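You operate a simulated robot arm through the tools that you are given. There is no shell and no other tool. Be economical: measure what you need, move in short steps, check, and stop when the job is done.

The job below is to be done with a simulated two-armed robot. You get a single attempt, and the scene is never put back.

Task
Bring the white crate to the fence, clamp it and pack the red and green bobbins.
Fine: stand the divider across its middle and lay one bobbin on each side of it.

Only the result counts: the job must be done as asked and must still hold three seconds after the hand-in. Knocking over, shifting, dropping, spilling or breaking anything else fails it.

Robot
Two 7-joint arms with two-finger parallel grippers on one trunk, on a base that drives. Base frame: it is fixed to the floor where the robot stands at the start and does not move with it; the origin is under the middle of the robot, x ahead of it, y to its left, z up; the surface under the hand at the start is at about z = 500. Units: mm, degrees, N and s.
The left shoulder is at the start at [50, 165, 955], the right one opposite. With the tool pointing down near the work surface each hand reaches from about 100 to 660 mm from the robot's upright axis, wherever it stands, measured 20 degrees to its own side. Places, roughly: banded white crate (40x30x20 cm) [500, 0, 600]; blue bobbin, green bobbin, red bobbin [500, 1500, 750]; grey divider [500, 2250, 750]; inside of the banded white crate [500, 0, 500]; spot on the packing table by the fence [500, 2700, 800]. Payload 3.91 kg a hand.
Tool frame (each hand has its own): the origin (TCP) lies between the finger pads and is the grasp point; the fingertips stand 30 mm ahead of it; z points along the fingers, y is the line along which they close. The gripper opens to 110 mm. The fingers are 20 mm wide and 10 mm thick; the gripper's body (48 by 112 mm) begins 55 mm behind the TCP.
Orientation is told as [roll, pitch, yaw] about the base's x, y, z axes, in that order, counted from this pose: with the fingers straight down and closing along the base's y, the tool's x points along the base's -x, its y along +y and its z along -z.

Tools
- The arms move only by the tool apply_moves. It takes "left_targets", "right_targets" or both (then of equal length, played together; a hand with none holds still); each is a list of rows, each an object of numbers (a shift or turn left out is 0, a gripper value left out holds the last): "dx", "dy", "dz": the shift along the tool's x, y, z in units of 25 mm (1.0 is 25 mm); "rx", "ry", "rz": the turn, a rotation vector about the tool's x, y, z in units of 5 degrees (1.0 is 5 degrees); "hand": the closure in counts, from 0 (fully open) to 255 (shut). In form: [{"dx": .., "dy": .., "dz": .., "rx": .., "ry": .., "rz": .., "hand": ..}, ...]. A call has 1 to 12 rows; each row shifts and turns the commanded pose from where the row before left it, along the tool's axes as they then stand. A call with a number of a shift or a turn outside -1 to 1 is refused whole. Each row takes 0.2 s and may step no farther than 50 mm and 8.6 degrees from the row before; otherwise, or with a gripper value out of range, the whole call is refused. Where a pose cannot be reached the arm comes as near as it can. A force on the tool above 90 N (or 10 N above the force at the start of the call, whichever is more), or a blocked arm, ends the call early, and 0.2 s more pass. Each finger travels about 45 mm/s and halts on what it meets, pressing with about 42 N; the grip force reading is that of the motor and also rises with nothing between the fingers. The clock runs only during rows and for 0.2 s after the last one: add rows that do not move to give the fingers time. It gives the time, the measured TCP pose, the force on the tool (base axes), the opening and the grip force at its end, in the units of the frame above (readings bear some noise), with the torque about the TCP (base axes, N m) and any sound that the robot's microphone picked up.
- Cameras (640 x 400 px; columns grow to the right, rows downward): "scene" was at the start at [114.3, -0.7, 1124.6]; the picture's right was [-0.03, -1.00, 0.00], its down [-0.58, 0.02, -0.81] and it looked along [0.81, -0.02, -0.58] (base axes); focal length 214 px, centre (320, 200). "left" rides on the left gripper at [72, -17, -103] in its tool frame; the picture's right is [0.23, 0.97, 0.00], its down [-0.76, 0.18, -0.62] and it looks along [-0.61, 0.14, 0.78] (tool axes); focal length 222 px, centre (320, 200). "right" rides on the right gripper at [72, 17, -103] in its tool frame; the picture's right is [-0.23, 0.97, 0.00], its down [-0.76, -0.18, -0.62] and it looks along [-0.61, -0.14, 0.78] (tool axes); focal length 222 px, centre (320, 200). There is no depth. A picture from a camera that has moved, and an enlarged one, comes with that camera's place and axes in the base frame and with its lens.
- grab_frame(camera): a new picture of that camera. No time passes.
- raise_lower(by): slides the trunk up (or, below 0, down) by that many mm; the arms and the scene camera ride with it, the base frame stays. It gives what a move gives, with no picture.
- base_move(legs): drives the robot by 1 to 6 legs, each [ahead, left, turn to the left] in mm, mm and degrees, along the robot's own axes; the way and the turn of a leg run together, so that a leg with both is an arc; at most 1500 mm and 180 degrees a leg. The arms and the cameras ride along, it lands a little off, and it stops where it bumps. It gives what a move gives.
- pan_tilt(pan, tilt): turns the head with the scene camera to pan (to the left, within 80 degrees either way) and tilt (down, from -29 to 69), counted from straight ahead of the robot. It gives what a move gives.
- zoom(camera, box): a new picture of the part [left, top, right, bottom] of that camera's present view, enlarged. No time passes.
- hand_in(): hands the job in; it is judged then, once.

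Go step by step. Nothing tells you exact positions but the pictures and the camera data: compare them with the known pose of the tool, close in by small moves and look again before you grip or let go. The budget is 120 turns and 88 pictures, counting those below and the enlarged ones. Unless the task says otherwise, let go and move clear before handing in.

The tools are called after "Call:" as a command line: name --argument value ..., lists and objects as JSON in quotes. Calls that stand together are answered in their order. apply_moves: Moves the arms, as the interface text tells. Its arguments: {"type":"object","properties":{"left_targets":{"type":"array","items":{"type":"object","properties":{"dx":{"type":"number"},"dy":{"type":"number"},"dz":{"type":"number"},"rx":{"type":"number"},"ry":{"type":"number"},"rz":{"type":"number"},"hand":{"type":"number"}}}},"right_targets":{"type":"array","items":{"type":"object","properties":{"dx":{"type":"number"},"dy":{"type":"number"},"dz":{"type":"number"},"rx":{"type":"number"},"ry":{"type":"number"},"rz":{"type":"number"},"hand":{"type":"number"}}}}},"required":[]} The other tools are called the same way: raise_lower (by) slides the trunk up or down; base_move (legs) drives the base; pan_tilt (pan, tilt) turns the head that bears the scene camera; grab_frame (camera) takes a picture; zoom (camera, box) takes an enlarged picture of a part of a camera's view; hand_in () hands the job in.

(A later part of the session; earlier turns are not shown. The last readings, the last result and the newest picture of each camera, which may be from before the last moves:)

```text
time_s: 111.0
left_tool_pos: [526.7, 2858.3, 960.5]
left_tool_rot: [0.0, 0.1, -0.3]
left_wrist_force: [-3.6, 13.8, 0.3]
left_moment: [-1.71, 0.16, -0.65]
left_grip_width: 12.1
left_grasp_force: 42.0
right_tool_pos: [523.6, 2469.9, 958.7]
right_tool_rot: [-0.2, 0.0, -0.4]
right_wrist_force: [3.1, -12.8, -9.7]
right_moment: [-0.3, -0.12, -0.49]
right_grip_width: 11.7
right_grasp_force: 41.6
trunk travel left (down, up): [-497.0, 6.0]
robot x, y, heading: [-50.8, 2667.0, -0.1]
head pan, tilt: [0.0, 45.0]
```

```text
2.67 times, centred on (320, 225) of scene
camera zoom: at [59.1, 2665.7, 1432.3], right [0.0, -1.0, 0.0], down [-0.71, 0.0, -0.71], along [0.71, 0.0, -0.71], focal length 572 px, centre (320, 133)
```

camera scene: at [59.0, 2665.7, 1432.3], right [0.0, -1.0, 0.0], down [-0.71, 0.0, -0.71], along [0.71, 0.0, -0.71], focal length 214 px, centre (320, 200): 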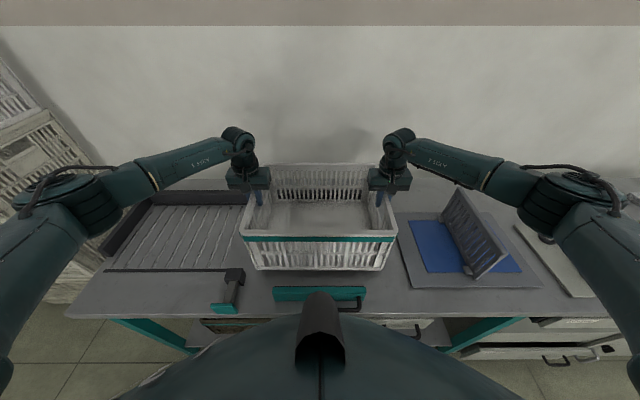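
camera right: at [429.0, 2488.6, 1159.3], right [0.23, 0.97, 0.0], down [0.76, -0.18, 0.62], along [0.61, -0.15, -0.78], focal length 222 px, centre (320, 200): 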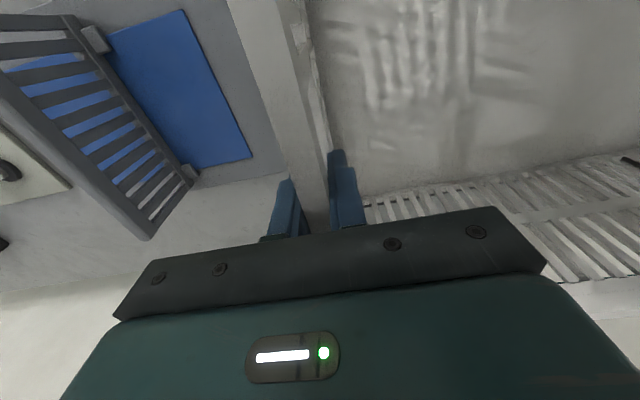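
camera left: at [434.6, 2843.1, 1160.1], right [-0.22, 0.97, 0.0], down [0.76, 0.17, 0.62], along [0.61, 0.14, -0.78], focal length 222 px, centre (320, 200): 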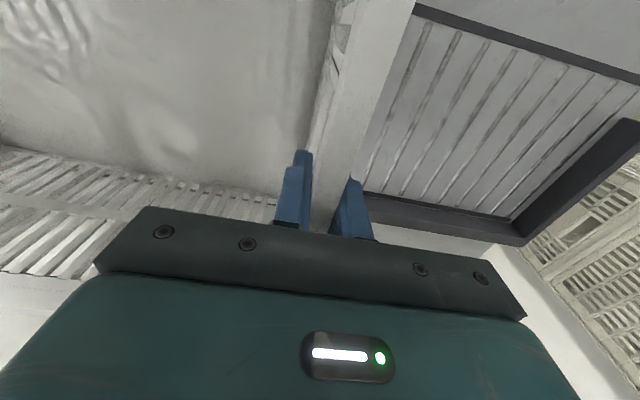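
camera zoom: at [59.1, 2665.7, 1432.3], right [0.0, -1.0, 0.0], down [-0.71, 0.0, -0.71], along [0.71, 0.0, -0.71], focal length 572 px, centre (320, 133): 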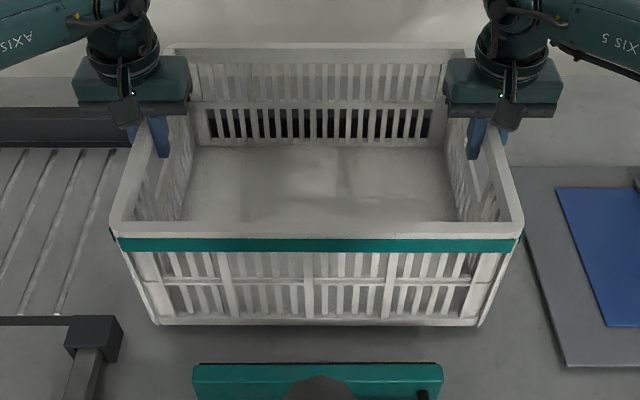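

Still no contact force. I'll keep lowering.

Call:
apply_moves --left_targets '[{"dz": 0.12}, {"dz": 0.12}, {}]' --right_targets '[{"dz": 0.12}, {"dz": 0.12}, {}]'

Call:
apply_moves --left_targets '[{"dz": 0.12}, {"dz": 0.12}, {}]' --right_targets '[{"dz": 0.12}, {"dz": 0.12}, {}]'

```text
time_s: 111.8
left_tool_pos: [526.4, 2858.0, 955.9]
left_tool_rot: [-0.1, 0.0, -0.2]
left_wrist_force: [-0.7, 14.5, 10.5]
left_moment: [-1.53, 1.21, -0.72]
left_grip_width: 11.9
left_grasp_force: 42.1
right_tool_pos: [523.4, 2470.3, 955.1]
right_tool_rot: [-0.2, -0.2, -0.6]
right_wrist_force: [2.2, -15.3, -8.8]
right_moment: [-0.23, -0.28, -0.32]
right_grip_width: 11.9
right_grasp_force: 41.8
trunk travel left (down, up): [-497.0, 6.0]
robot x, y, heading: [-50.2, 2663.8, -0.3]
head pan, tilt: [0.0, 45.0]
```

```text
time_s: 112.6
left_tool_pos: [527.8, 2857.6, 955.5]
left_tool_rot: [0.0, -0.7, -0.3]
left_wrist_force: [3.3, 11.5, 31.6]
left_moment: [-0.02, 0.15, -0.84]
left_grip_width: 12.0
left_grasp_force: 42.1
right_tool_pos: [521.9, 2470.8, 953.3]
right_tool_rot: [0.0, -0.5, -0.4]
right_wrist_force: [6.3, -16.6, 10.7]
right_moment: [0.43, 1.32, -0.42]
right_grip_width: 11.7
right_grasp_force: 42.1
trunk travel left (down, up): [-497.0, 6.0]
robot x, y, heading: [-48.3, 2663.0, 0.0]
head pan, tilt: [0.0, 45.0]
```

The crate has touched down with the table at about z≈780. I'll ease the load and slide the crate toward the fence in small steps until the force rises.

Call:
apply_moves --left_targets '[{"dz": -0.16}, {"dx": -0.2}, {"dx": -0.2}, {}]' --right_targets '[{"dz": -0.06}, {"dx": -0.24}, {"dx": -0.24}, {}]'

Call:
apply_moves --left_targets '[{"dx": -0.16}, {}]' --right_targets '[{"dx": -0.16}, {}]'

Call:
zoom --camera "scene" --box '[200, 150, 440, 300]'

```text
time_s: 113.6
left_tool_pos: [532.9, 2859.4, 953.8]
left_tool_rot: [0.0, -0.1, 0.0]
left_wrist_force: [-3.7, 11.3, 13.5]
left_moment: [-0.7, 0.72, 0.78]
left_grip_width: 12.3
left_grasp_force: 42.0
right_tool_pos: [533.7, 2472.5, 952.1]
right_tool_rot: [-0.1, -0.3, -0.2]
right_wrist_force: [-10.6, -10.5, 13.0]
right_moment: [0.7, -0.62, 0.84]
right_grip_width: 11.8
right_grasp_force: 42.3
trunk travel left (down, up): [-497.0, 6.0]
robot x, y, heading: [-48.7, 2665.2, -0.3]
head pan, tilt: [0.0, 45.0]
```

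```text
time_s: 114.2
left_tool_pos: [537.0, 2859.3, 953.5]
left_tool_rot: [0.0, -0.2, -0.3]
left_wrist_force: [-2.1, 10.4, 10.9]
left_moment: [-0.19, 0.35, 0.8]
left_grip_width: 11.7
left_grasp_force: 42.6
right_tool_pos: [537.5, 2470.3, 952.3]
right_tool_rot: [-0.1, -0.4, -0.4]
right_wrist_force: [-7.8, -7.3, 14.2]
right_moment: [0.74, 0.33, 0.79]
right_grip_width: 11.8
right_grasp_force: 41.5
trunk travel left (down, up): [-497.0, 6.0]
robot x, y, heading: [-49.3, 2665.5, -0.4]
head pan, tilt: [0.0, 45.0]
```

```text
2.67 times, centred on (320, 225) of scene
camera zoom: at [54.3, 2666.0, 1432.8], right [0.0, -1.0, 0.0], down [-0.7, 0.0, -0.71], along [0.71, 0.0, -0.7], focal length 572 px, centre (320, 133)
```

zoom: 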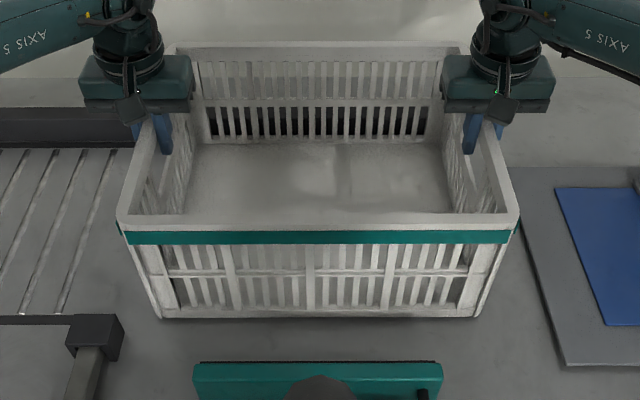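

The crate is still sliding freely, so I'll continue in 4 mm steps.

Call:
apply_moves --left_targets '[{"dx": -0.16}, {}]' --right_targets '[{"dx": -0.16}, {}]'

Call:
apply_moves --left_targets '[{"dx": -0.16}, {}]' --right_targets '[{"dx": -0.16}, {}]'

Call:
apply_moves --left_targets '[{"dx": -0.16}, {}]' --right_targets '[{"dx": -0.16}, {}]'

```text
time_s: 114.8
left_tool_pos: [542.1, 2859.0, 954.7]
left_tool_rot: [-0.1, -0.2, -0.3]
left_wrist_force: [-2.3, 9.1, 8.3]
left_moment: [-0.16, -0.06, 0.54]
left_grip_width: 12.0
left_grasp_force: 42.1
right_tool_pos: [541.8, 2471.7, 953.6]
right_tool_rot: [-0.1, -0.3, -0.3]
right_wrist_force: [-5.3, -8.5, 10.0]
right_moment: [1.07, 0.07, 0.68]
right_grip_width: 12.0
right_grasp_force: 41.8
trunk travel left (down, up): [-497.0, 6.0]
robot x, y, heading: [-49.1, 2661.7, -0.1]
head pan, tilt: [0.0, 45.0]
```

```text
time_s: 115.4
left_tool_pos: [546.0, 2858.0, 954.0]
left_tool_rot: [0.0, -0.2, -0.2]
left_wrist_force: [2.5, 8.2, 4.8]
left_moment: [-0.03, 0.34, 0.89]
left_grip_width: 11.9
left_grasp_force: 42.3
right_tool_pos: [546.3, 2470.2, 953.1]
right_tool_rot: [-0.3, -0.4, -0.3]
right_wrist_force: [-11.1, -9.1, 17.9]
right_moment: [1.05, -0.08, 0.86]
right_grip_width: 12.0
right_grasp_force: 41.7
trunk travel left (down, up): [-497.0, 6.0]
robot x, y, heading: [-50.0, 2663.6, -0.3]
head pan, tilt: [0.0, 45.0]
```

```text
time_s: 116.0
left_tool_pos: [546.4, 2858.9, 954.3]
left_tool_rot: [0.0, 0.0, -0.3]
left_wrist_force: [-17.2, 11.7, 4.6]
left_moment: [-0.51, -0.71, 0.69]
left_grip_width: 12.2
left_grasp_force: 42.1
right_tool_pos: [546.0, 2470.8, 953.6]
right_tool_rot: [-0.2, -0.3, -0.4]
right_wrist_force: [-17.6, -10.5, 14.4]
right_moment: [1.61, 0.95, 0.63]
right_grip_width: 12.3
right_grasp_force: 42.0
trunk travel left (down, up): [-497.0, 6.0]
robot x, y, heading: [-49.8, 2661.2, -0.3]
head pan, tilt: [0.0, 45.0]
```

Both hands stalled evenly at x≈546, so the crate is against the fence. I'll release and lift clear, then look.

Call:
apply_moves --left_targets '[{"dx": 0.12}, {"hand": 110}, {}, {}, {}, {"dz": -0.8}, {"dz": -0.8}, {"dz": -0.8}, {"dz": -0.8}, {"dz": -0.8}, {}]' --right_targets '[{"dx": 0.12}, {"hand": 110}, {}, {}, {}, {"dz": -0.8}, {"dz": -0.8}, {"dz": -0.8}, {"dz": -0.8}, {"dz": -0.8}, {}]'

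Call:
grab_frame --camera "scene"

```text
time_s: 118.4
left_tool_pos: [548.9, 2858.7, 1052.1]
left_tool_rot: [0.1, 0.0, -0.4]
left_wrist_force: [-0.7, -0.1, 0.9]
left_moment: [-0.02, 0.02, 0.01]
left_grip_width: 62.6
left_grasp_force: 0.1
right_tool_pos: [548.0, 2468.3, 1051.4]
right_tool_rot: [-0.2, -0.1, -0.4]
right_wrist_force: [-0.2, -0.2, 0.3]
right_moment: [0.0, 0.02, 0.0]
right_grip_width: 62.3
right_grasp_force: 0.1
trunk travel left (down, up): [-497.0, 6.0]
robot x, y, heading: [-53.5, 2664.4, -0.2]
head pan, tilt: [0.0, 45.0]
```

```text
52 pictures are left
camera scene: at [58.4, 2665.8, 1432.4], right [0.0, -1.0, 0.0], down [-0.71, 0.0, -0.71], along [0.71, 0.0, -0.71], focal length 214 px, centre (320, 200)
```

scene: 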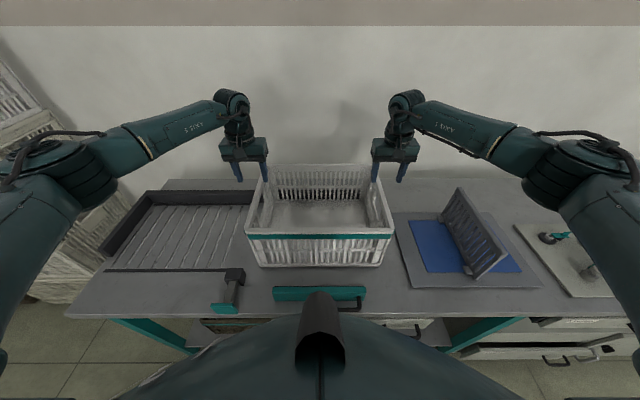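

The crate rests squarely against the fence, and the bar is about 90 mm in front of it. I'll bring the closed left hand down in front of the bar, tilted forward, and push the bar in.

Call:
apply_moves --left_targets '[{"dx": 1, "dy": -0.56, "hand": 255}, {"dx": 1, "dy": -0.56}, {"dx": 1, "dy": -0.56}, {"dx": 1, "dy": -0.56}, {"dx": 1, "dy": -0.56}, {"dx": 1, "dy": -0.56}, {"dx": 1, "dy": -0.56}, {"dx": 1, "dy": -0.56}, {"dx": 1, "dy": -0.56}, {"dx": 1, "dy": -0.56}, {"dx": 1, "dy": -0.56}, {"dx": 1, "dy": -0.56}]'

Call:
apply_moves --left_targets '[{"ry": -1}, {"ry": -1}, {"ry": -1}, {"ry": -1}, {"ry": -1}, {"ry": -1}, {"ry": -1}, {}]'

Call:
grab_frame --camera "left"

Call:
grab_frame --camera "scene"

```text
time_s: 121.0
left_tool_pos: [246.5, 2691.0, 1051.2]
left_tool_rot: [0.0, 0.0, -0.2]
left_wrist_force: [0.6, 0.2, -0.9]
left_moment: [-0.01, -0.02, -0.01]
left_grip_width: 0.2
left_grasp_force: 37.9
right_tool_pos: [546.5, 2468.7, 1051.0]
right_tool_rot: [-0.1, -0.2, -0.5]
right_wrist_force: [0.6, -0.4, 0.6]
right_moment: [0.01, -0.01, 0.0]
right_grip_width: 62.8
right_grasp_force: 0.0
trunk travel left (down, up): [-497.0, 6.0]
robot x, y, heading: [-49.1, 2664.4, -0.3]
head pan, tilt: [0.0, 45.0]
```

```text
time_s: 122.8
left_tool_pos: [249.3, 2692.9, 1052.4]
left_tool_rot: [0.0, -35.0, -0.3]
left_wrist_force: [-0.6, -0.4, -0.1]
left_moment: [-0.01, 0.02, 0.02]
left_grip_width: 0.1
left_grasp_force: 37.4
right_tool_pos: [547.0, 2468.1, 1052.1]
right_tool_rot: [-0.2, -0.1, -0.4]
right_wrist_force: [-0.7, 0.4, -0.4]
right_moment: [-0.03, -0.02, -0.01]
right_grip_width: 62.8
right_grasp_force: 0.0
trunk travel left (down, up): [-497.0, 6.0]
robot x, y, heading: [-49.3, 2668.4, -0.1]
head pan, tilt: [0.0, 45.0]
```

```text
51 pictures are left
camera left: at [129.7, 2677.0, 1096.1], right [-0.18, 0.97, -0.13], down [0.27, 0.18, 0.95], along [0.95, 0.14, -0.29], focal length 222 px, centre (320, 200)
```

left: 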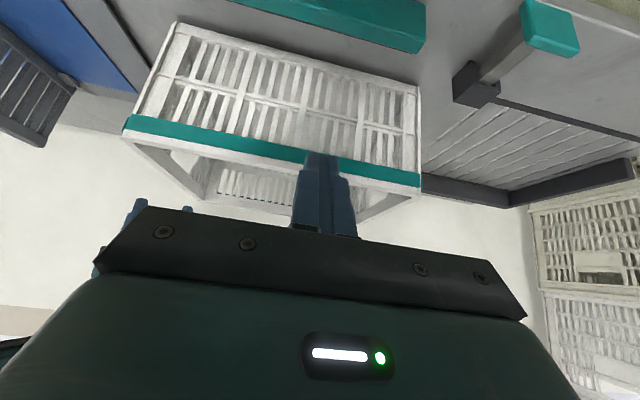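

```text
50 pictures are left
camera scene: at [58.2, 2665.8, 1432.4], right [0.0, -1.0, 0.0], down [-0.71, 0.0, -0.71], along [0.71, 0.0, -0.71], focal length 214 px, centre (320, 200)
```

scene: 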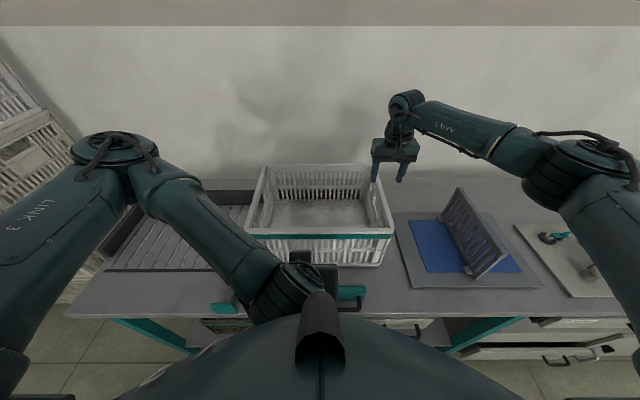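

The left hand is in front of the bar. I'll lower it to bar height.

Call:
apply_moves --left_targets '[{"dx": 0.57, "dz": 0.817}, {"dx": 0.57, "dz": 0.817}, {"dx": 0.57, "dz": 0.817}, {"dx": 0.57, "dz": 0.817}, {"dx": 0.57, "dz": 0.817}, {"dx": 0.57, "dz": 0.817}, {"dx": 0.57, "dz": 0.817}, {"dx": 0.57, "dz": 0.817}, {}]'

Call:
grab_frame --camera "left"

Call:
grab_frame --camera "scene"

```text
time_s: 124.8
left_tool_pos: [245.8, 2692.8, 851.8]
left_tool_rot: [0.0, -35.0, -0.2]
left_wrist_force: [0.6, 0.0, 0.0]
left_moment: [-0.02, -0.01, -0.01]
left_grip_width: 0.0
left_grasp_force: 37.9
right_tool_pos: [547.7, 2468.3, 1050.6]
right_tool_rot: [-0.2, -0.1, -0.4]
right_wrist_force: [0.5, -1.1, -0.5]
right_moment: [0.0, 0.0, 0.05]
right_grip_width: 62.6
right_grasp_force: 0.1
trunk travel left (down, up): [-497.0, 6.0]
robot x, y, heading: [-50.5, 2665.5, -0.2]
head pan, tilt: [0.0, 45.0]
```

```text
49 pictures are left
camera left: at [127.5, 2676.9, 895.7], right [-0.18, 0.97, -0.13], down [0.27, 0.18, 0.95], along [0.95, 0.14, -0.29], focal length 222 px, centre (320, 200)
```

left: 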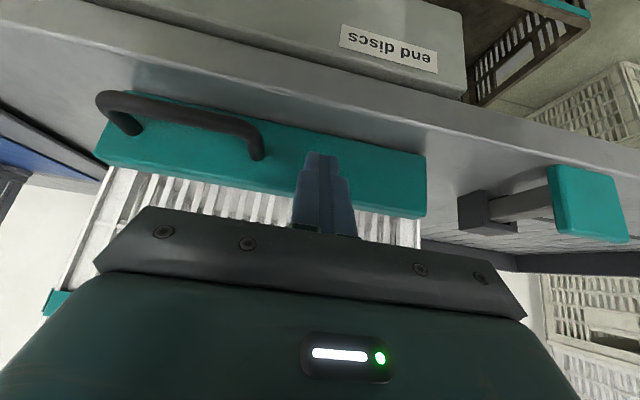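

```text
48 pictures are left
camera scene: at [58.1, 2665.7, 1432.4], right [0.0, -1.0, 0.0], down [-0.71, 0.0, -0.71], along [0.71, 0.0, -0.71], focal length 214 px, centre (320, 200)
```

scene: 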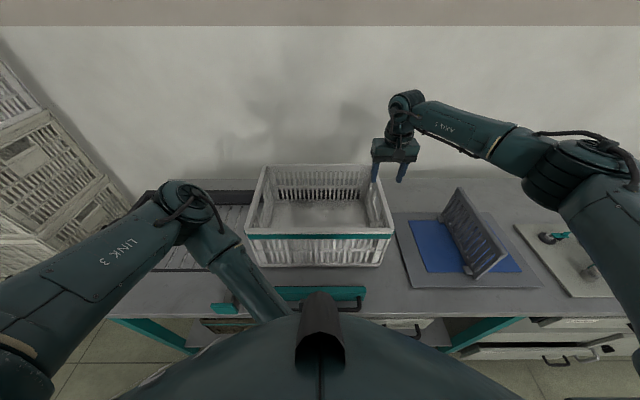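

The fingertips are just in front of the bar. I'll go down 18 mm more and push forward step by step.

Call:
apply_moves --left_targets '[{"dx": 0.41, "dz": 0.59}, {"dx": -0.33, "dz": 0.23}, {"dx": -0.33, "dz": 0.23}, {"dx": -0.33, "dz": 0.23}, {"dx": -0.33, "dz": 0.23}, {}]'

Call:
grab_frame --camera "left"

```text
time_s: 126.2
left_tool_pos: [287.5, 2691.8, 834.6]
left_tool_rot: [0.0, -35.0, -0.4]
left_wrist_force: [-3.2, -0.4, -1.6]
left_moment: [0.01, 0.11, -0.02]
left_grip_width: 0.0
left_grasp_force: 37.9
right_tool_pos: [546.2, 2468.2, 1051.4]
right_tool_rot: [0.0, -0.1, -0.4]
right_wrist_force: [0.4, -0.2, -0.6]
right_moment: [-0.03, 0.0, 0.0]
right_grip_width: 62.4
right_grasp_force: 0.0
trunk travel left (down, up): [-497.0, 6.0]
robot x, y, heading: [-50.2, 2666.8, -0.1]
head pan, tilt: [0.0, 45.0]
```

```text
47 pictures are left
camera left: at [169.0, 2675.4, 878.3], right [-0.18, 0.97, -0.13], down [0.27, 0.18, 0.95], along [0.95, 0.14, -0.29], focal length 222 px, centre (320, 200)
```

left: 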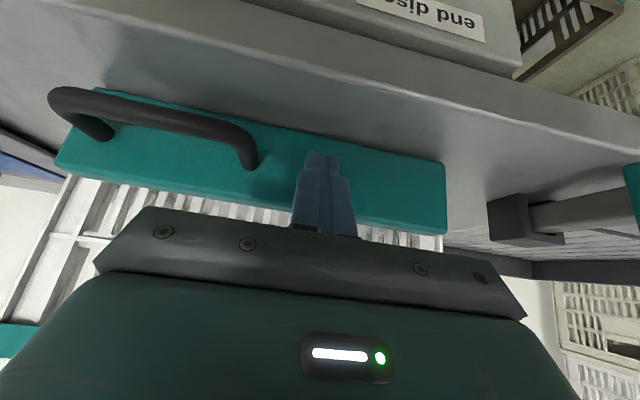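

The fingers are in contact at about 3 N. I'll keep pushing.

Call:
apply_moves --left_targets '[{"dx": -0.33, "dz": 0.23}, {"dx": -0.33, "dz": 0.23}, {"dx": -0.33, "dz": 0.23}, {"dx": -0.33, "dz": 0.23}, {}]'

Call:
grab_frame --camera "scene"

```text
time_s: 127.4
left_tool_pos: [329.8, 2691.0, 833.6]
left_tool_rot: [0.0, -34.9, -0.3]
left_wrist_force: [-1.4, -1.1, 0.5]
left_moment: [0.03, -0.07, 0.0]
left_grip_width: 0.0
left_grasp_force: 37.6
right_tool_pos: [546.7, 2468.9, 1050.4]
right_tool_rot: [-0.1, -0.1, -0.4]
right_wrist_force: [-0.9, 0.3, 0.0]
right_moment: [-0.01, -0.02, 0.02]
right_grip_width: 62.6
right_grasp_force: 0.0
trunk travel left (down, up): [-497.0, 6.0]
robot x, y, heading: [-49.6, 2660.0, -0.3]
head pan, tilt: [0.0, 45.0]
```

```text
46 pictures are left
camera scene: at [57.8, 2665.6, 1432.5], right [0.0, -1.0, 0.0], down [-0.71, 0.0, -0.71], along [0.71, 0.0, -0.71], focal length 214 px, centre (320, 200)
```

scene: 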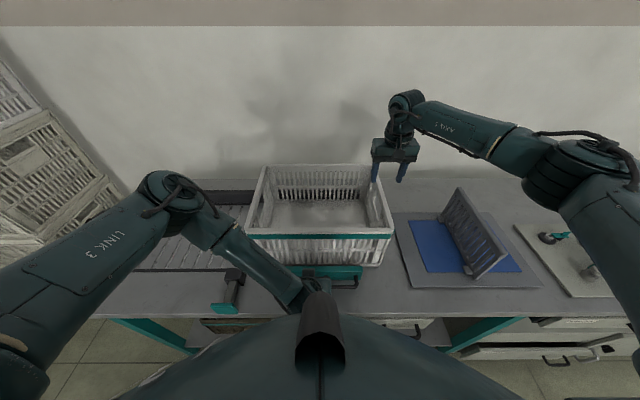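

The bar slides forward easily, so I'll push on until it bears on the crate.

Call:
apply_moves --left_targets '[{"dx": -0.33, "dz": 0.23}, {"dx": -0.33, "dz": 0.23}, {"dx": -0.33, "dz": 0.23}, {}]'

Call:
apply_moves --left_targets '[{"dx": -0.33, "dz": 0.23}, {"dx": -0.33, "dz": 0.23}, {}]'

Call:
grab_frame --camera "scene"

Call:
grab_frame --camera "left"

```text
time_s: 128.4
left_tool_pos: [348.0, 2691.3, 832.8]
left_tool_rot: [-0.1, -34.1, -0.6]
left_wrist_force: [-44.0, 5.2, 7.7]
left_moment: [0.58, 0.7, 0.11]
left_grip_width: 0.0
left_grasp_force: 37.7
right_tool_pos: [542.4, 2468.4, 1053.9]
right_tool_rot: [-0.2, -0.4, -0.4]
right_wrist_force: [-0.3, -0.1, -0.4]
right_moment: [-0.03, -0.02, 0.0]
right_grip_width: 62.4
right_grasp_force: 0.1
trunk travel left (down, up): [-497.0, 6.0]
robot x, y, heading: [-51.2, 2662.5, -0.0]
head pan, tilt: [0.0, 45.0]
```

```text
time_s: 129.0
left_tool_pos: [347.9, 2688.5, 829.9]
left_tool_rot: [-0.5, -31.7, -0.8]
left_wrist_force: [-17.6, 0.2, 7.9]
left_moment: [0.04, 0.27, 0.09]
left_grip_width: 0.0
left_grasp_force: 38.1
right_tool_pos: [545.8, 2469.3, 1051.1]
right_tool_rot: [-0.2, -0.1, -0.5]
right_wrist_force: [0.9, -0.4, 0.7]
right_moment: [-0.03, 0.03, -0.03]
right_grip_width: 62.6
right_grasp_force: 0.1
trunk travel left (down, up): [-497.0, 6.0]
robot x, y, heading: [-54.0, 2663.8, -0.2]
head pan, tilt: [0.0, 45.0]
stopped in row 2 (left hand): the force on the tool passed its limit at 94 N (the readings are from after the stop); the commanded pose is now the measured one
```

```text
45 pictures are left
camera scene: at [56.8, 2666.0, 1432.6], right [0.0, -1.0, 0.0], down [-0.71, 0.0, -0.71], along [0.71, 0.0, -0.71], focal length 214 px, centre (320, 200)
```

scene: 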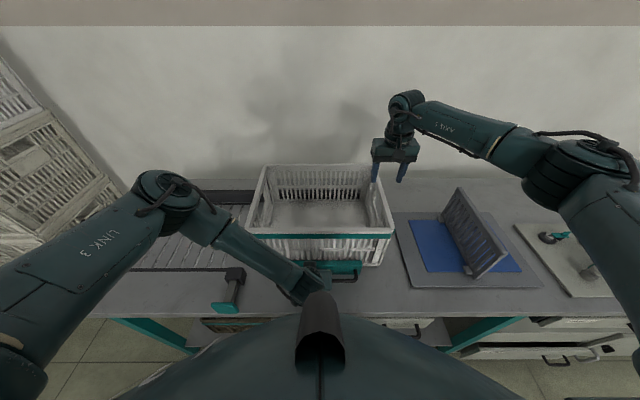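

```text
44 pictures are left
camera left: at [231.9, 2675.1, 879.0], right [-0.17, 0.98, -0.13], down [0.32, 0.18, 0.93], along [0.93, 0.12, -0.35], focal length 222 px, centre (320, 200)
```

left: 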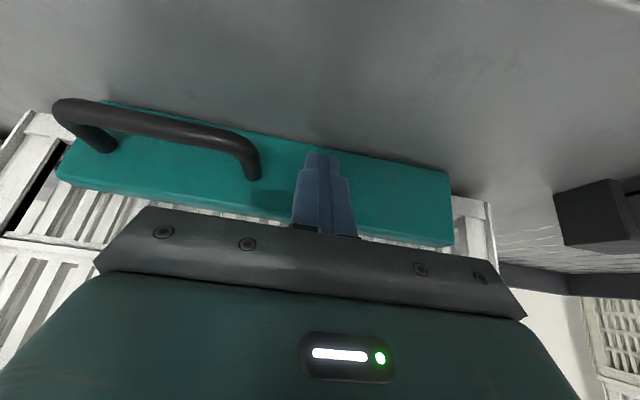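

The bar is pressed against the crate, with 94 N reached and no sound. I'll back the hand off and see whether the bar stays.

Call:
apply_moves --left_targets '[{"dx": 0.33, "dz": -0.23}, {"dx": 0.66, "dz": -0.46}, {"dx": 0.8, "dz": -0.57}, {"dx": 0.8, "dz": -0.57}, {}]'

Call:
grab_frame --camera "left"

```text
time_s: 130.2
left_tool_pos: [273.7, 2691.6, 833.4]
left_tool_rot: [-0.4, -32.3, -0.7]
left_wrist_force: [1.2, -0.7, 0.8]
left_moment: [-0.02, -0.02, 0.0]
left_grip_width: 0.0
left_grasp_force: 37.7
right_tool_pos: [545.7, 2469.4, 1051.7]
right_tool_rot: [-0.2, -0.1, -0.4]
right_wrist_force: [0.2, -0.5, -0.1]
right_moment: [0.0, -0.01, 0.02]
right_grip_width: 62.5
right_grasp_force: 0.0
trunk travel left (down, up): [-497.0, 6.0]
robot x, y, heading: [-50.3, 2665.7, -0.2]
head pan, tilt: [0.0, 45.0]
```

```text
43 pictures are left
camera left: at [156.7, 2677.9, 882.5], right [-0.18, 0.98, -0.13], down [0.31, 0.18, 0.93], along [0.93, 0.13, -0.34], focal length 222 px, centre (320, 200)
```

left: 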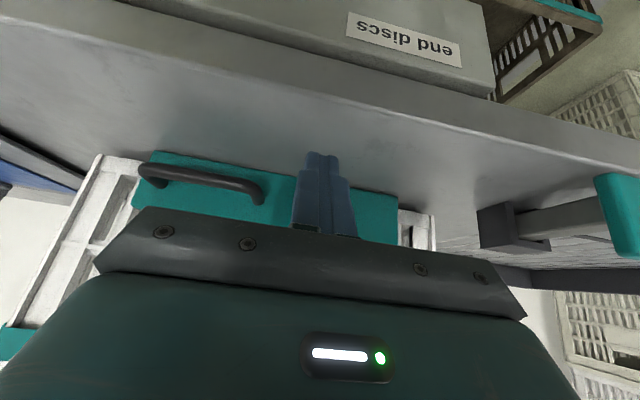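

The bar stays put against the crate. The palm-pad plunger beside it looks like part of the fixture, so I'll move in front of it and look closely before touching it.

Call:
apply_moves --left_targets '[{"dx": 0.85, "dz": -0.54}, {"dx": 0.85, "dz": -0.54}, {"dy": 0.91}, {"dy": 0.91}, {"dy": 0.91}, {"dy": 0.91}, {"dy": 0.91}, {"dy": 0.91}, {"dy": 0.91}, {"dy": 0.91}, {"dy": 0.91}, {"dy": 0.91}]'

Call:
zoom --camera "scene" --box '[180, 220, 400, 340]'

Call:
grab_frame --camera "left"

```text
time_s: 132.8
left_tool_pos: [272.7, 2813.1, 891.4]
left_tool_rot: [0.0, -32.1, -0.7]
left_wrist_force: [0.7, -0.5, -0.2]
left_moment: [-0.06, 0.0, -0.01]
left_grip_width: 0.0
left_grasp_force: 37.8
left hand out of reach, approached as far as the arm can: row 6, 7, 8, 9, 10, 11, 12
right_tool_pos: [545.5, 2469.1, 1050.7]
right_tool_rot: [-0.2, 0.0, -0.4]
right_wrist_force: [0.7, -0.1, 0.3]
right_moment: [0.01, 0.01, 0.01]
right_grip_width: 62.6
right_grasp_force: 0.1
trunk travel left (down, up): [-497.0, 6.0]
robot x, y, heading: [-48.2, 2665.1, -0.1]
head pan, tilt: [0.0, 45.0]
```

```text
2.91 times, centred on (290, 280) of scene
camera zoom: at [57.3, 2666.2, 1432.4], right [0.0, -1.0, 0.0], down [-0.71, 0.0, -0.71], along [0.71, 0.0, -0.71], focal length 624 px, centre (407, -33)
```

zoom: 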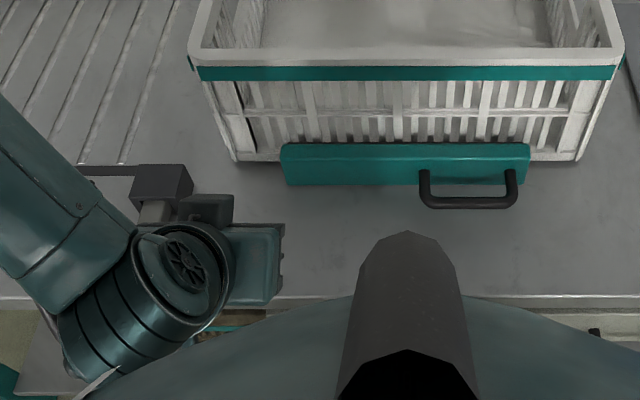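

```text
41 pictures are left
camera left: at [156.3, 2798.1, 940.9], right [-0.18, 0.98, -0.12], down [0.32, 0.17, 0.93], along [0.93, 0.13, -0.34], focal length 222 px, centre (320, 200)
```

left: 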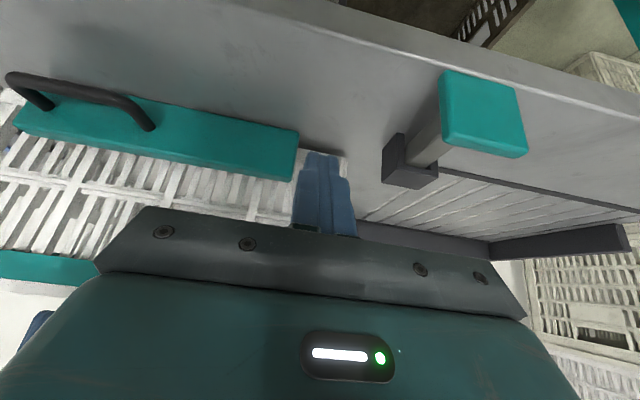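

The arm ran out of reach when tilted near the body, with no contact. I'll straighten the hand so it points down before approaching the pad.

Call:
apply_moves --left_targets '[{"dx": -0.53, "dz": -0.85}, {"ry": 1}, {"ry": 1}, {"ry": 1}, {"ry": 1}, {"ry": 1}, {"ry": 1}, {"ry": 0.4}, {}]'

```text
time_s: 134.8
left_tool_pos: [271.5, 2813.3, 914.9]
left_tool_rot: [-0.3, -0.3, -1.0]
left_wrist_force: [-0.7, 0.3, 0.1]
left_moment: [0.02, -0.01, 0.03]
left_grip_width: 0.2
left_grasp_force: 38.0
right_tool_pos: [545.3, 2467.5, 1051.1]
right_tool_rot: [-0.1, -0.1, -0.4]
right_wrist_force: [0.4, 0.0, -0.3]
right_moment: [-0.01, 0.0, -0.01]
right_grip_width: 62.5
right_grasp_force: 0.0
trunk travel left (down, up): [-497.0, 6.0]
robot x, y, heading: [-49.6, 2665.2, -0.4]
head pan, tilt: [0.0, 45.0]
```

Call:
apply_moves --left_targets '[{"dx": 0.42, "dy": 0.84}, {"dx": 0.42, "dy": 0.84}, {"dx": 0.42, "dy": 0.84}, {"dx": 0.42, "dy": 0.84}, {"dy": 0.84}, {"dz": 0.9}, {"dz": 0.9}, {"dz": 0.9}, {"dz": 0.9}, {}]'

Call:
grab_frame --camera "scene"

Call:
grab_frame --camera "left"

```text
time_s: 137.0
left_tool_pos: [232.7, 2918.2, 823.5]
left_tool_rot: [-0.3, -0.2, -0.9]
left_wrist_force: [-0.8, -0.3, 0.8]
left_moment: [0.0, -0.04, -0.01]
left_grip_width: 0.2
left_grasp_force: 37.9
right_tool_pos: [547.4, 2469.6, 1050.5]
right_tool_rot: [0.0, -0.1, -0.4]
right_wrist_force: [0.1, -1.7, 0.5]
right_moment: [0.0, -0.01, 0.01]
right_grip_width: 62.5
right_grasp_force: 0.1
trunk travel left (down, up): [-497.0, 6.0]
robot x, y, heading: [-46.4, 2663.5, -0.2]
head pan, tilt: [0.0, 45.0]
```

```text
40 pictures are left
camera scene: at [57.3, 2665.9, 1432.4], right [0.0, -1.0, 0.0], down [-0.71, 0.0, -0.71], along [0.71, 0.0, -0.71], focal length 214 px, centre (320, 200)
```

scene: 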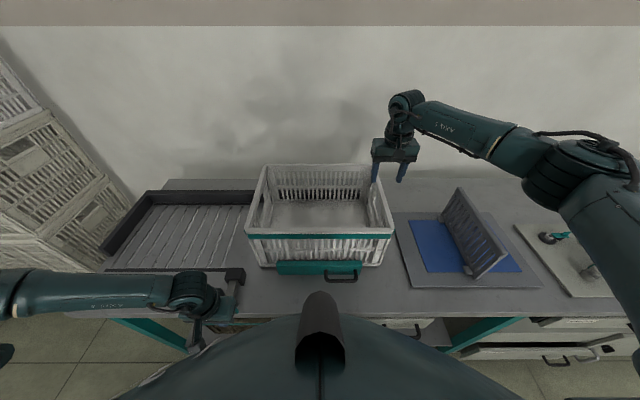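

```text
39 pictures are left
camera left: at [159.8, 2903.1, 927.3], right [-0.21, 0.98, -0.01], down [0.76, 0.17, 0.63], along [0.61, 0.13, -0.78], focal length 222 px, centre (320, 200)
```

left: 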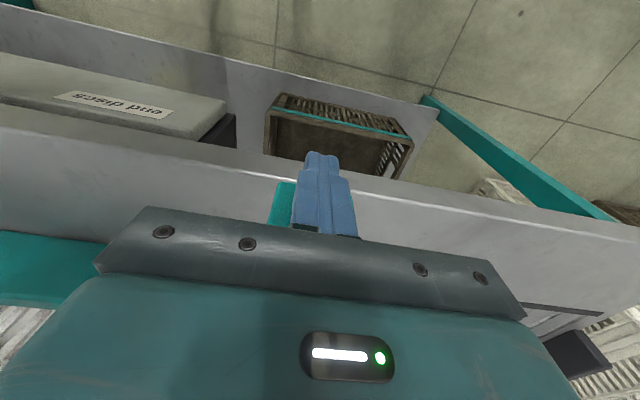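

The fingers are in front of the pad. I'll push gently and read the force to see whether the plunger moves at all.

Call:
apply_moves --left_targets '[{"dx": -0.4}, {"dx": -0.3}, {"dx": -0.2}, {}]'

Call:
apply_moves --left_targets '[{"dx": -0.16}, {}]'

Call:
apply_moves --left_targets '[{"dx": -0.16}, {}]'

```text
time_s: 138.0
left_tool_pos: [254.5, 2918.0, 824.7]
left_tool_rot: [-0.3, -0.3, -1.0]
left_wrist_force: [-2.0, -0.6, -1.0]
left_moment: [-0.02, -0.02, 0.01]
left_grip_width: 0.1
left_grasp_force: 37.8
right_tool_pos: [546.2, 2469.5, 1050.0]
right_tool_rot: [-0.1, -0.1, -0.4]
right_wrist_force: [0.6, 1.0, 0.2]
right_moment: [-0.01, 0.02, -0.01]
right_grip_width: 62.6
right_grasp_force: 0.1
trunk travel left (down, up): [-497.0, 6.0]
robot x, y, heading: [-50.2, 2663.4, -0.5]
head pan, tilt: [0.0, 45.0]
```

```text
time_s: 138.6
left_tool_pos: [259.2, 2916.9, 824.9]
left_tool_rot: [-0.4, -0.3, -0.9]
left_wrist_force: [-1.6, 1.1, 0.4]
left_moment: [-0.02, -0.03, 0.02]
left_grip_width: 0.0
left_grasp_force: 37.7
right_tool_pos: [545.8, 2469.8, 1051.7]
right_tool_rot: [0.0, -0.1, -0.4]
right_wrist_force: [-0.2, 1.3, 0.8]
right_moment: [0.0, -0.02, 0.03]
right_grip_width: 62.6
right_grasp_force: 0.2
trunk travel left (down, up): [-497.0, 6.0]
robot x, y, heading: [-51.1, 2664.1, -0.4]
head pan, tilt: [0.0, 45.0]
```

```text
time_s: 139.2
left_tool_pos: [263.1, 2918.0, 825.2]
left_tool_rot: [-0.3, -0.3, -0.9]
left_wrist_force: [-0.6, 0.1, -0.3]
left_moment: [0.0, 0.01, -0.01]
left_grip_width: 0.0
left_grasp_force: 37.7
right_tool_pos: [547.3, 2468.4, 1050.2]
right_tool_rot: [-0.1, -0.1, -0.4]
right_wrist_force: [0.6, 0.6, 0.5]
right_moment: [0.01, 0.01, 0.04]
right_grip_width: 62.6
right_grasp_force: 0.1
trunk travel left (down, up): [-497.0, 6.0]
robot x, y, heading: [-47.1, 2666.1, -0.2]
head pan, tilt: [0.0, 45.0]
```

Call:
zoom --camera "scene" --box '[180, 250, 280, 350]'

Call:
grab_frame --camera "left"

```text
4.00 times, centred on (230, 300) of scene
camera zoom: at [57.2, 2665.9, 1432.4], right [0.0, -1.0, 0.0], down [-0.71, 0.0, -0.71], along [0.71, 0.0, -0.71], focal length 858 px, centre (680, -200)
```

zoom: 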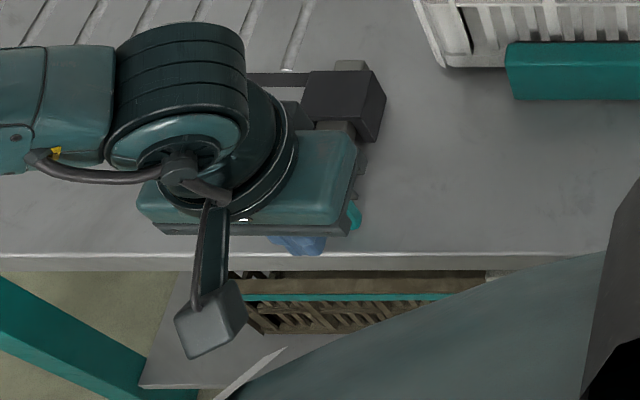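

```text
37 pictures are left
camera left: at [190.9, 2903.3, 928.9], right [-0.21, 0.98, -0.01], down [0.76, 0.17, 0.63], along [0.61, 0.13, -0.78], focal length 222 px, centre (320, 200)
```

left: 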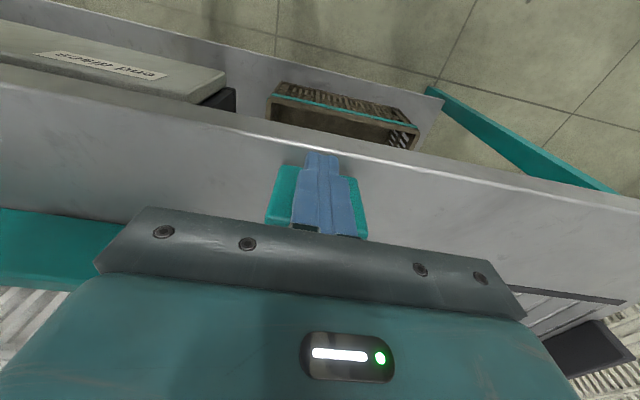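

The plunger slides freely, and its rod is emerging behind the block. I'll press it fully home, then test whether it locks the bar.

Call:
apply_moves --left_targets '[{"dx": -0.4}, {"dx": -0.4}, {"dx": -0.4}, {}]'

Call:
apply_moves --left_targets '[{"dx": -0.3}, {"dx": -0.3}, {}]'

Call:
zoom --camera "scene" --box '[180, 230, 300, 350]'

```text
time_s: 140.2
left_tool_pos: [292.9, 2916.8, 824.4]
left_tool_rot: [-0.4, -0.3, -1.0]
left_wrist_force: [-2.1, 0.7, -1.0]
left_moment: [-0.03, -0.01, 0.05]
left_grip_width: 0.2
left_grasp_force: 37.2
right_tool_pos: [545.9, 2469.6, 1050.7]
right_tool_rot: [-0.1, -0.1, -0.5]
right_wrist_force: [-0.5, -0.6, 0.9]
right_moment: [0.02, 0.02, 0.0]
right_grip_width: 62.5
right_grasp_force: 0.0
trunk travel left (down, up): [-497.0, 6.0]
robot x, y, heading: [-51.6, 2661.3, -0.4]
head pan, tilt: [0.0, 45.0]
```

```text
time_s: 141.0
left_tool_pos: [306.7, 2915.5, 824.7]
left_tool_rot: [-0.3, -0.3, -0.9]
left_wrist_force: [-1.2, 1.0, -1.6]
left_moment: [0.01, 0.0, 0.0]
left_grip_width: 0.1
left_grasp_force: 37.6
right_tool_pos: [546.5, 2468.9, 1049.9]
right_tool_rot: [-0.2, -0.1, -0.4]
right_wrist_force: [0.6, -0.9, 0.0]
right_moment: [0.0, -0.01, -0.02]
right_grip_width: 62.7
right_grasp_force: 0.0
trunk travel left (down, up): [-497.0, 6.0]
robot x, y, heading: [-49.2, 2663.7, -0.2]
head pan, tilt: [0.0, 45.0]
```

```text
3.33 times, centred on (240, 290) of scene
camera zoom: at [57.2, 2666.0, 1432.4], right [0.0, -1.0, 0.0], down [-0.71, 0.0, -0.71], along [0.71, 0.0, -0.71], focal length 715 px, centre (587, -100)
```

zoom: 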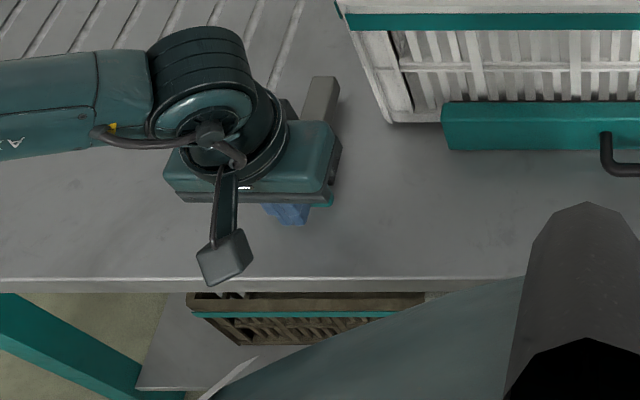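

Call:
apply_moves --left_targets '[{"dx": -0.3}, {"dx": -0.3}, {"dx": -0.2}, {}]'

Call:
apply_moves --left_targets '[{"dx": -0.3}, {"dx": -0.3}, {}]'

```text
time_s: 142.0
left_tool_pos: [307.9, 2916.0, 824.7]
left_tool_rot: [0.1, 1.4, -0.9]
left_wrist_force: [-78.3, 6.8, 30.7]
left_moment: [0.08, -1.87, 0.78]
left_grip_width: 0.1
left_grasp_force: 37.9
right_tool_pos: [538.0, 2469.6, 1056.1]
right_tool_rot: [-0.1, -0.6, -0.2]
right_wrist_force: [-0.5, -0.4, -0.6]
right_moment: [0.05, 0.0, 0.0]
right_grip_width: 62.6
right_grasp_force: 0.0
trunk travel left (down, up): [-497.0, 6.0]
robot x, y, heading: [-49.6, 2665.8, -0.3]
head pan, tilt: [0.0, 45.0]
```

```text
time_s: 142.3
left_tool_pos: [307.0, 2915.2, 818.3]
left_tool_rot: [0.0, 3.3, -1.0]
left_wrist_force: [-29.4, -0.3, 12.2]
left_moment: [0.12, -0.87, 0.26]
left_grip_width: 0.1
left_grasp_force: 38.2
right_tool_pos: [545.5, 2470.9, 1049.8]
right_tool_rot: [-0.1, -0.1, -0.2]
right_wrist_force: [0.5, -0.3, -0.6]
right_moment: [0.0, 0.08, 0.02]
right_grip_width: 63.1
right_grasp_force: 0.1
trunk travel left (down, up): [-497.0, 6.0]
robot x, y, heading: [-50.6, 2663.9, -0.0]
head pan, tilt: [0.0, 45.0]
stopped in row 1 (left hand): the force on the tool passed its limit at 99 N (the readings are from after the stop); the commanded pose is now the measured one
```

The plunger is home against its stop. Next I'll hook the handle with the closed left fingers and pull lightly, to test whether the bar is locked.

Call:
apply_moves --left_targets '[{"dx": 0.6, "ry": 0.66}, {"dx": 0.4}, {"dz": -0.9}, {"dz": -0.9}, {"dz": -0.9}, {"dz": -0.9}, {}]'

Call:
apply_moves --left_targets '[{"dy": -1}, {"dy": -1}, {"dy": -1}, {"dy": -1}, {"dy": -1}, {"dy": -1}, {"dy": -1}, {"dy": -1}, {"dy": -1}, {"dy": -1}, {"dy": -1}, {"dy": -1}]'

Call:
grab_frame --camera "left"

```text
time_s: 143.9
left_tool_pos: [299.4, 2913.9, 913.4]
left_tool_rot: [0.0, 5.7, -0.9]
left_wrist_force: [-0.1, -0.1, 0.0]
left_moment: [-0.02, 0.01, 0.04]
left_grip_width: 0.0
left_grasp_force: 37.9
right_tool_pos: [545.4, 2468.8, 1051.0]
right_tool_rot: [-0.2, -0.1, -0.3]
right_wrist_force: [-0.3, 0.1, 0.7]
right_moment: [0.03, -0.01, -0.03]
right_grip_width: 62.6
right_grasp_force: 0.1
trunk travel left (down, up): [-497.0, 6.0]
robot x, y, heading: [-48.8, 2667.8, -0.2]
head pan, tilt: [0.0, 45.0]
```

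```text
time_s: 146.5
left_tool_pos: [294.8, 2616.3, 908.6]
left_tool_rot: [0.0, 5.6, -0.8]
left_wrist_force: [0.6, 0.1, -0.4]
left_moment: [0.01, -0.02, 0.03]
left_grip_width: 0.0
left_grasp_force: 37.7
right_tool_pos: [546.1, 2468.2, 1050.9]
right_tool_rot: [-0.1, -0.1, -0.3]
right_wrist_force: [0.4, -0.5, -0.1]
right_moment: [-0.01, 0.02, 0.02]
right_grip_width: 62.3
right_grasp_force: 0.1
trunk travel left (down, up): [-497.0, 6.0]
robot x, y, heading: [-46.1, 2664.7, -0.1]
head pan, tilt: [0.0, 45.0]
```

```text
35 pictures are left
camera left: at [232.9, 2601.6, 1019.8], right [-0.21, 0.98, 0.02], down [0.82, 0.16, 0.54], along [0.53, 0.13, -0.84], focal length 222 px, centre (320, 200)
```

left: 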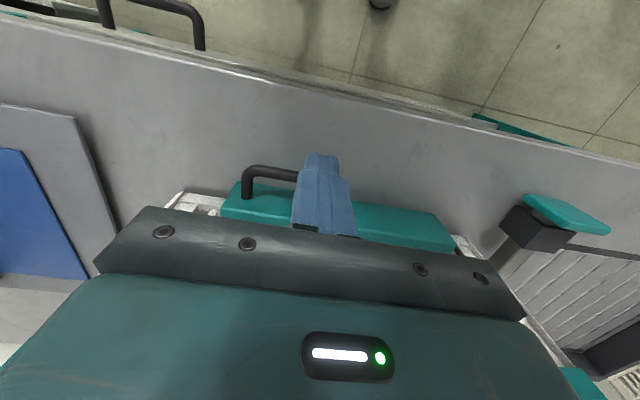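

Call:
apply_moves --left_targets '[{"ry": -0.6}, {"ry": -0.52}, {"dx": -0.62, "dy": -0.26}, {"dx": -0.62, "dy": -0.26}, {"dx": -0.62}, {"dx": -0.6}, {}]'

Call:
grab_frame --camera "left"

```text
time_s: 148.1
left_tool_pos: [352.0, 2601.2, 910.2]
left_tool_rot: [0.0, 0.0, -1.1]
left_wrist_force: [-13.2, 2.8, 2.3]
left_moment: [-0.16, -1.0, 0.34]
left_grip_width: 0.1
left_grasp_force: 37.9
right_tool_pos: [544.7, 2470.1, 1052.6]
right_tool_rot: [-0.2, -0.2, -0.3]
right_wrist_force: [-0.2, -0.4, 0.4]
right_moment: [-0.02, 0.0, 0.02]
right_grip_width: 62.2
right_grasp_force: 0.1
trunk travel left (down, up): [-497.0, 6.0]
robot x, y, heading: [-50.1, 2669.3, -0.1]
head pan, tilt: [0.0, 45.0]
```

```text
34 pictures are left
camera left: at [278.9, 2586.5, 1014.9], right [-0.21, 0.98, 0.0], down [0.77, 0.16, 0.62], along [0.61, 0.13, -0.78], focal length 222 px, centre (320, 200)
```

left: 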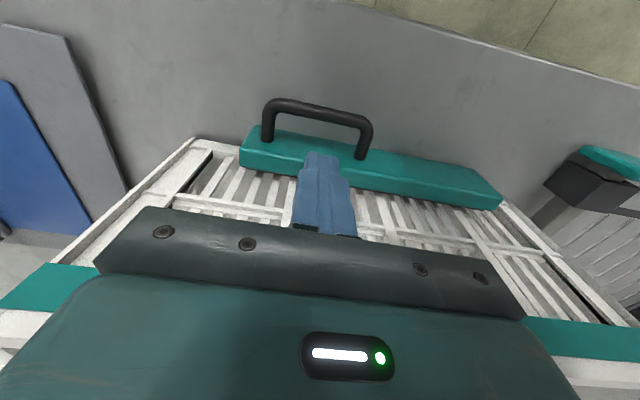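

The gripper body touches the crate rim here, so hooking the handle is too tight. I'll back off, press lightly on top of the handle and drag backwards to see whether the bar moves.

Call:
apply_moves --left_targets '[{"dx": 0.64}, {"dz": 0.9}, {"dz": 0.9}, {"dz": 0.35}, {}]'

Call:
apply_moves --left_targets '[{"dz": 0.15}, {}]'

Call:
apply_moves --left_targets '[{"dz": 0.15}, {}]'

```text
time_s: 149.3
left_tool_pos: [336.9, 2603.3, 856.5]
left_tool_rot: [0.1, 0.1, -1.0]
left_wrist_force: [-0.4, -0.2, 0.2]
left_moment: [0.01, -0.02, -0.01]
left_grip_width: 0.0
left_grasp_force: 37.2
right_tool_pos: [545.3, 2469.4, 1051.1]
right_tool_rot: [-0.2, -0.1, -0.3]
right_wrist_force: [0.2, 0.3, 0.8]
right_moment: [-0.02, -0.02, 0.04]
right_grip_width: 62.7
right_grasp_force: 0.1
trunk travel left (down, up): [-497.0, 6.0]
robot x, y, heading: [-51.7, 2666.3, 0.0]
head pan, tilt: [0.0, 45.0]
```

```text
time_s: 149.9
left_tool_pos: [337.0, 2603.6, 853.0]
left_tool_rot: [-0.1, 0.2, -0.9]
left_wrist_force: [-0.6, -0.4, 0.6]
left_moment: [0.0, 0.0, -0.05]
left_grip_width: 0.0
left_grasp_force: 37.1
right_tool_pos: [546.4, 2469.4, 1050.9]
right_tool_rot: [-0.2, -0.1, -0.3]
right_wrist_force: [-0.2, -0.2, 0.3]
right_moment: [0.03, 0.0, 0.01]
right_grip_width: 62.7
right_grasp_force: 0.1
trunk travel left (down, up): [-497.0, 6.0]
robot x, y, heading: [-50.6, 2665.3, 0.0]
head pan, tilt: [0.0, 45.0]
```

```text
time_s: 150.5
left_tool_pos: [337.1, 2603.3, 851.5]
left_tool_rot: [-0.2, -0.1, -1.0]
left_wrist_force: [0.2, 3.3, 21.1]
left_moment: [0.12, -0.05, -0.12]
left_grip_width: 0.4
left_grasp_force: 38.0
right_tool_pos: [545.0, 2470.4, 1052.2]
right_tool_rot: [-0.3, -0.2, -0.3]
right_wrist_force: [0.5, -0.4, -0.3]
right_moment: [0.0, 0.04, -0.01]
right_grip_width: 62.5
right_grasp_force: 0.0
trunk travel left (down, up): [-497.0, 6.0]
robot x, y, heading: [-48.4, 2667.0, 0.1]
head pan, tilt: [0.0, 45.0]
```

21 N is pressing on the handle crossbar. Now I'll drag back a few millimetres.

Call:
apply_moves --left_targets '[{"dx": 0.12}, {"dx": 0.12}, {}]'

Call:
grab_frame --camera "left"

```text
time_s: 151.3
left_tool_pos: [331.0, 2602.6, 851.9]
left_tool_rot: [-0.2, -0.2, -1.1]
left_wrist_force: [4.5, 4.3, 33.6]
left_moment: [0.14, -0.16, 0.04]
left_grip_width: 0.1
left_grasp_force: 37.2
right_tool_pos: [543.6, 2470.5, 1051.8]
right_tool_rot: [-0.2, -0.2, -0.4]
right_wrist_force: [-0.6, -0.1, -0.1]
right_moment: [0.04, 0.0, 0.01]
right_grip_width: 62.5
right_grasp_force: 0.1
trunk travel left (down, up): [-497.0, 6.0]
robot x, y, heading: [-48.8, 2664.3, 0.0]
head pan, tilt: [0.0, 45.0]
```

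```text
33 pictures are left
camera left: at [257.9, 2587.9, 955.5], right [-0.21, 0.98, 0.0], down [0.76, 0.17, 0.62], along [0.61, 0.13, -0.78], focal length 222 px, centre (320, 200)
```

left: 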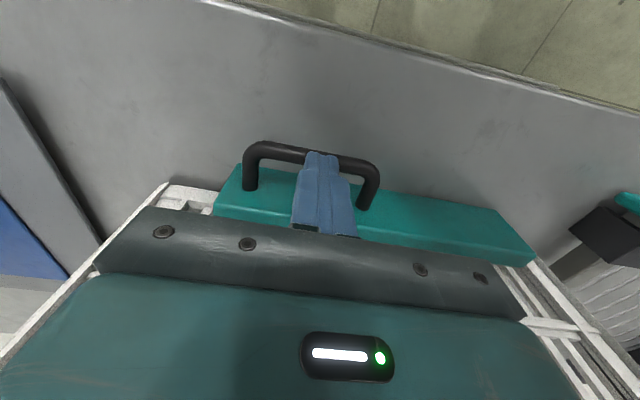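

Call:
apply_moves --left_targets '[{"dx": 0.16}, {"dx": 0.16}, {}]'

Call:
grab_frame --camera "left"

Call:
zoom --camera "scene" --box '[180, 220, 400, 340]'

```text
time_s: 152.1
left_tool_pos: [323.0, 2603.2, 851.4]
left_tool_rot: [-0.1, -0.3, -1.0]
left_wrist_force: [3.1, 4.6, 39.0]
left_moment: [0.15, -0.15, -0.11]
left_grip_width: 0.1
left_grasp_force: 37.6
right_tool_pos: [543.5, 2470.1, 1052.4]
right_tool_rot: [-0.3, -0.2, -0.4]
right_wrist_force: [0.2, 0.4, -1.7]
right_moment: [0.03, 0.01, 0.03]
right_grip_width: 62.5
right_grasp_force: 0.1
trunk travel left (down, up): [-497.0, 6.0]
robot x, y, heading: [-51.4, 2664.9, 0.1]
head pan, tilt: [0.0, 45.0]
```

```text
32 pictures are left
camera left: at [250.4, 2588.0, 955.5], right [-0.21, 0.98, 0.0], down [0.76, 0.17, 0.63], along [0.61, 0.13, -0.78], focal length 222 px, centre (320, 200)
```

left: 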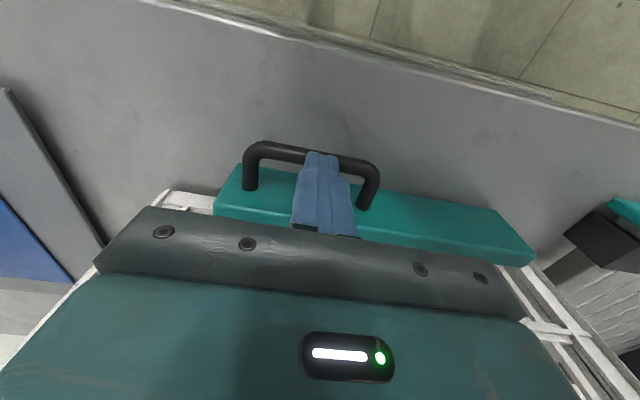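

```text
2.91 times, centred on (290, 280) of scene
camera zoom: at [54.5, 2667.0, 1432.8], right [0.0, -1.0, 0.0], down [-0.71, 0.0, -0.71], along [0.71, 0.0, -0.71], focal length 624 px, centre (407, -33)
```

zoom: 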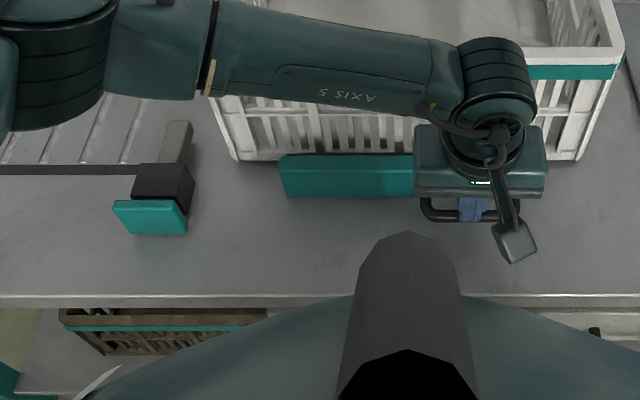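

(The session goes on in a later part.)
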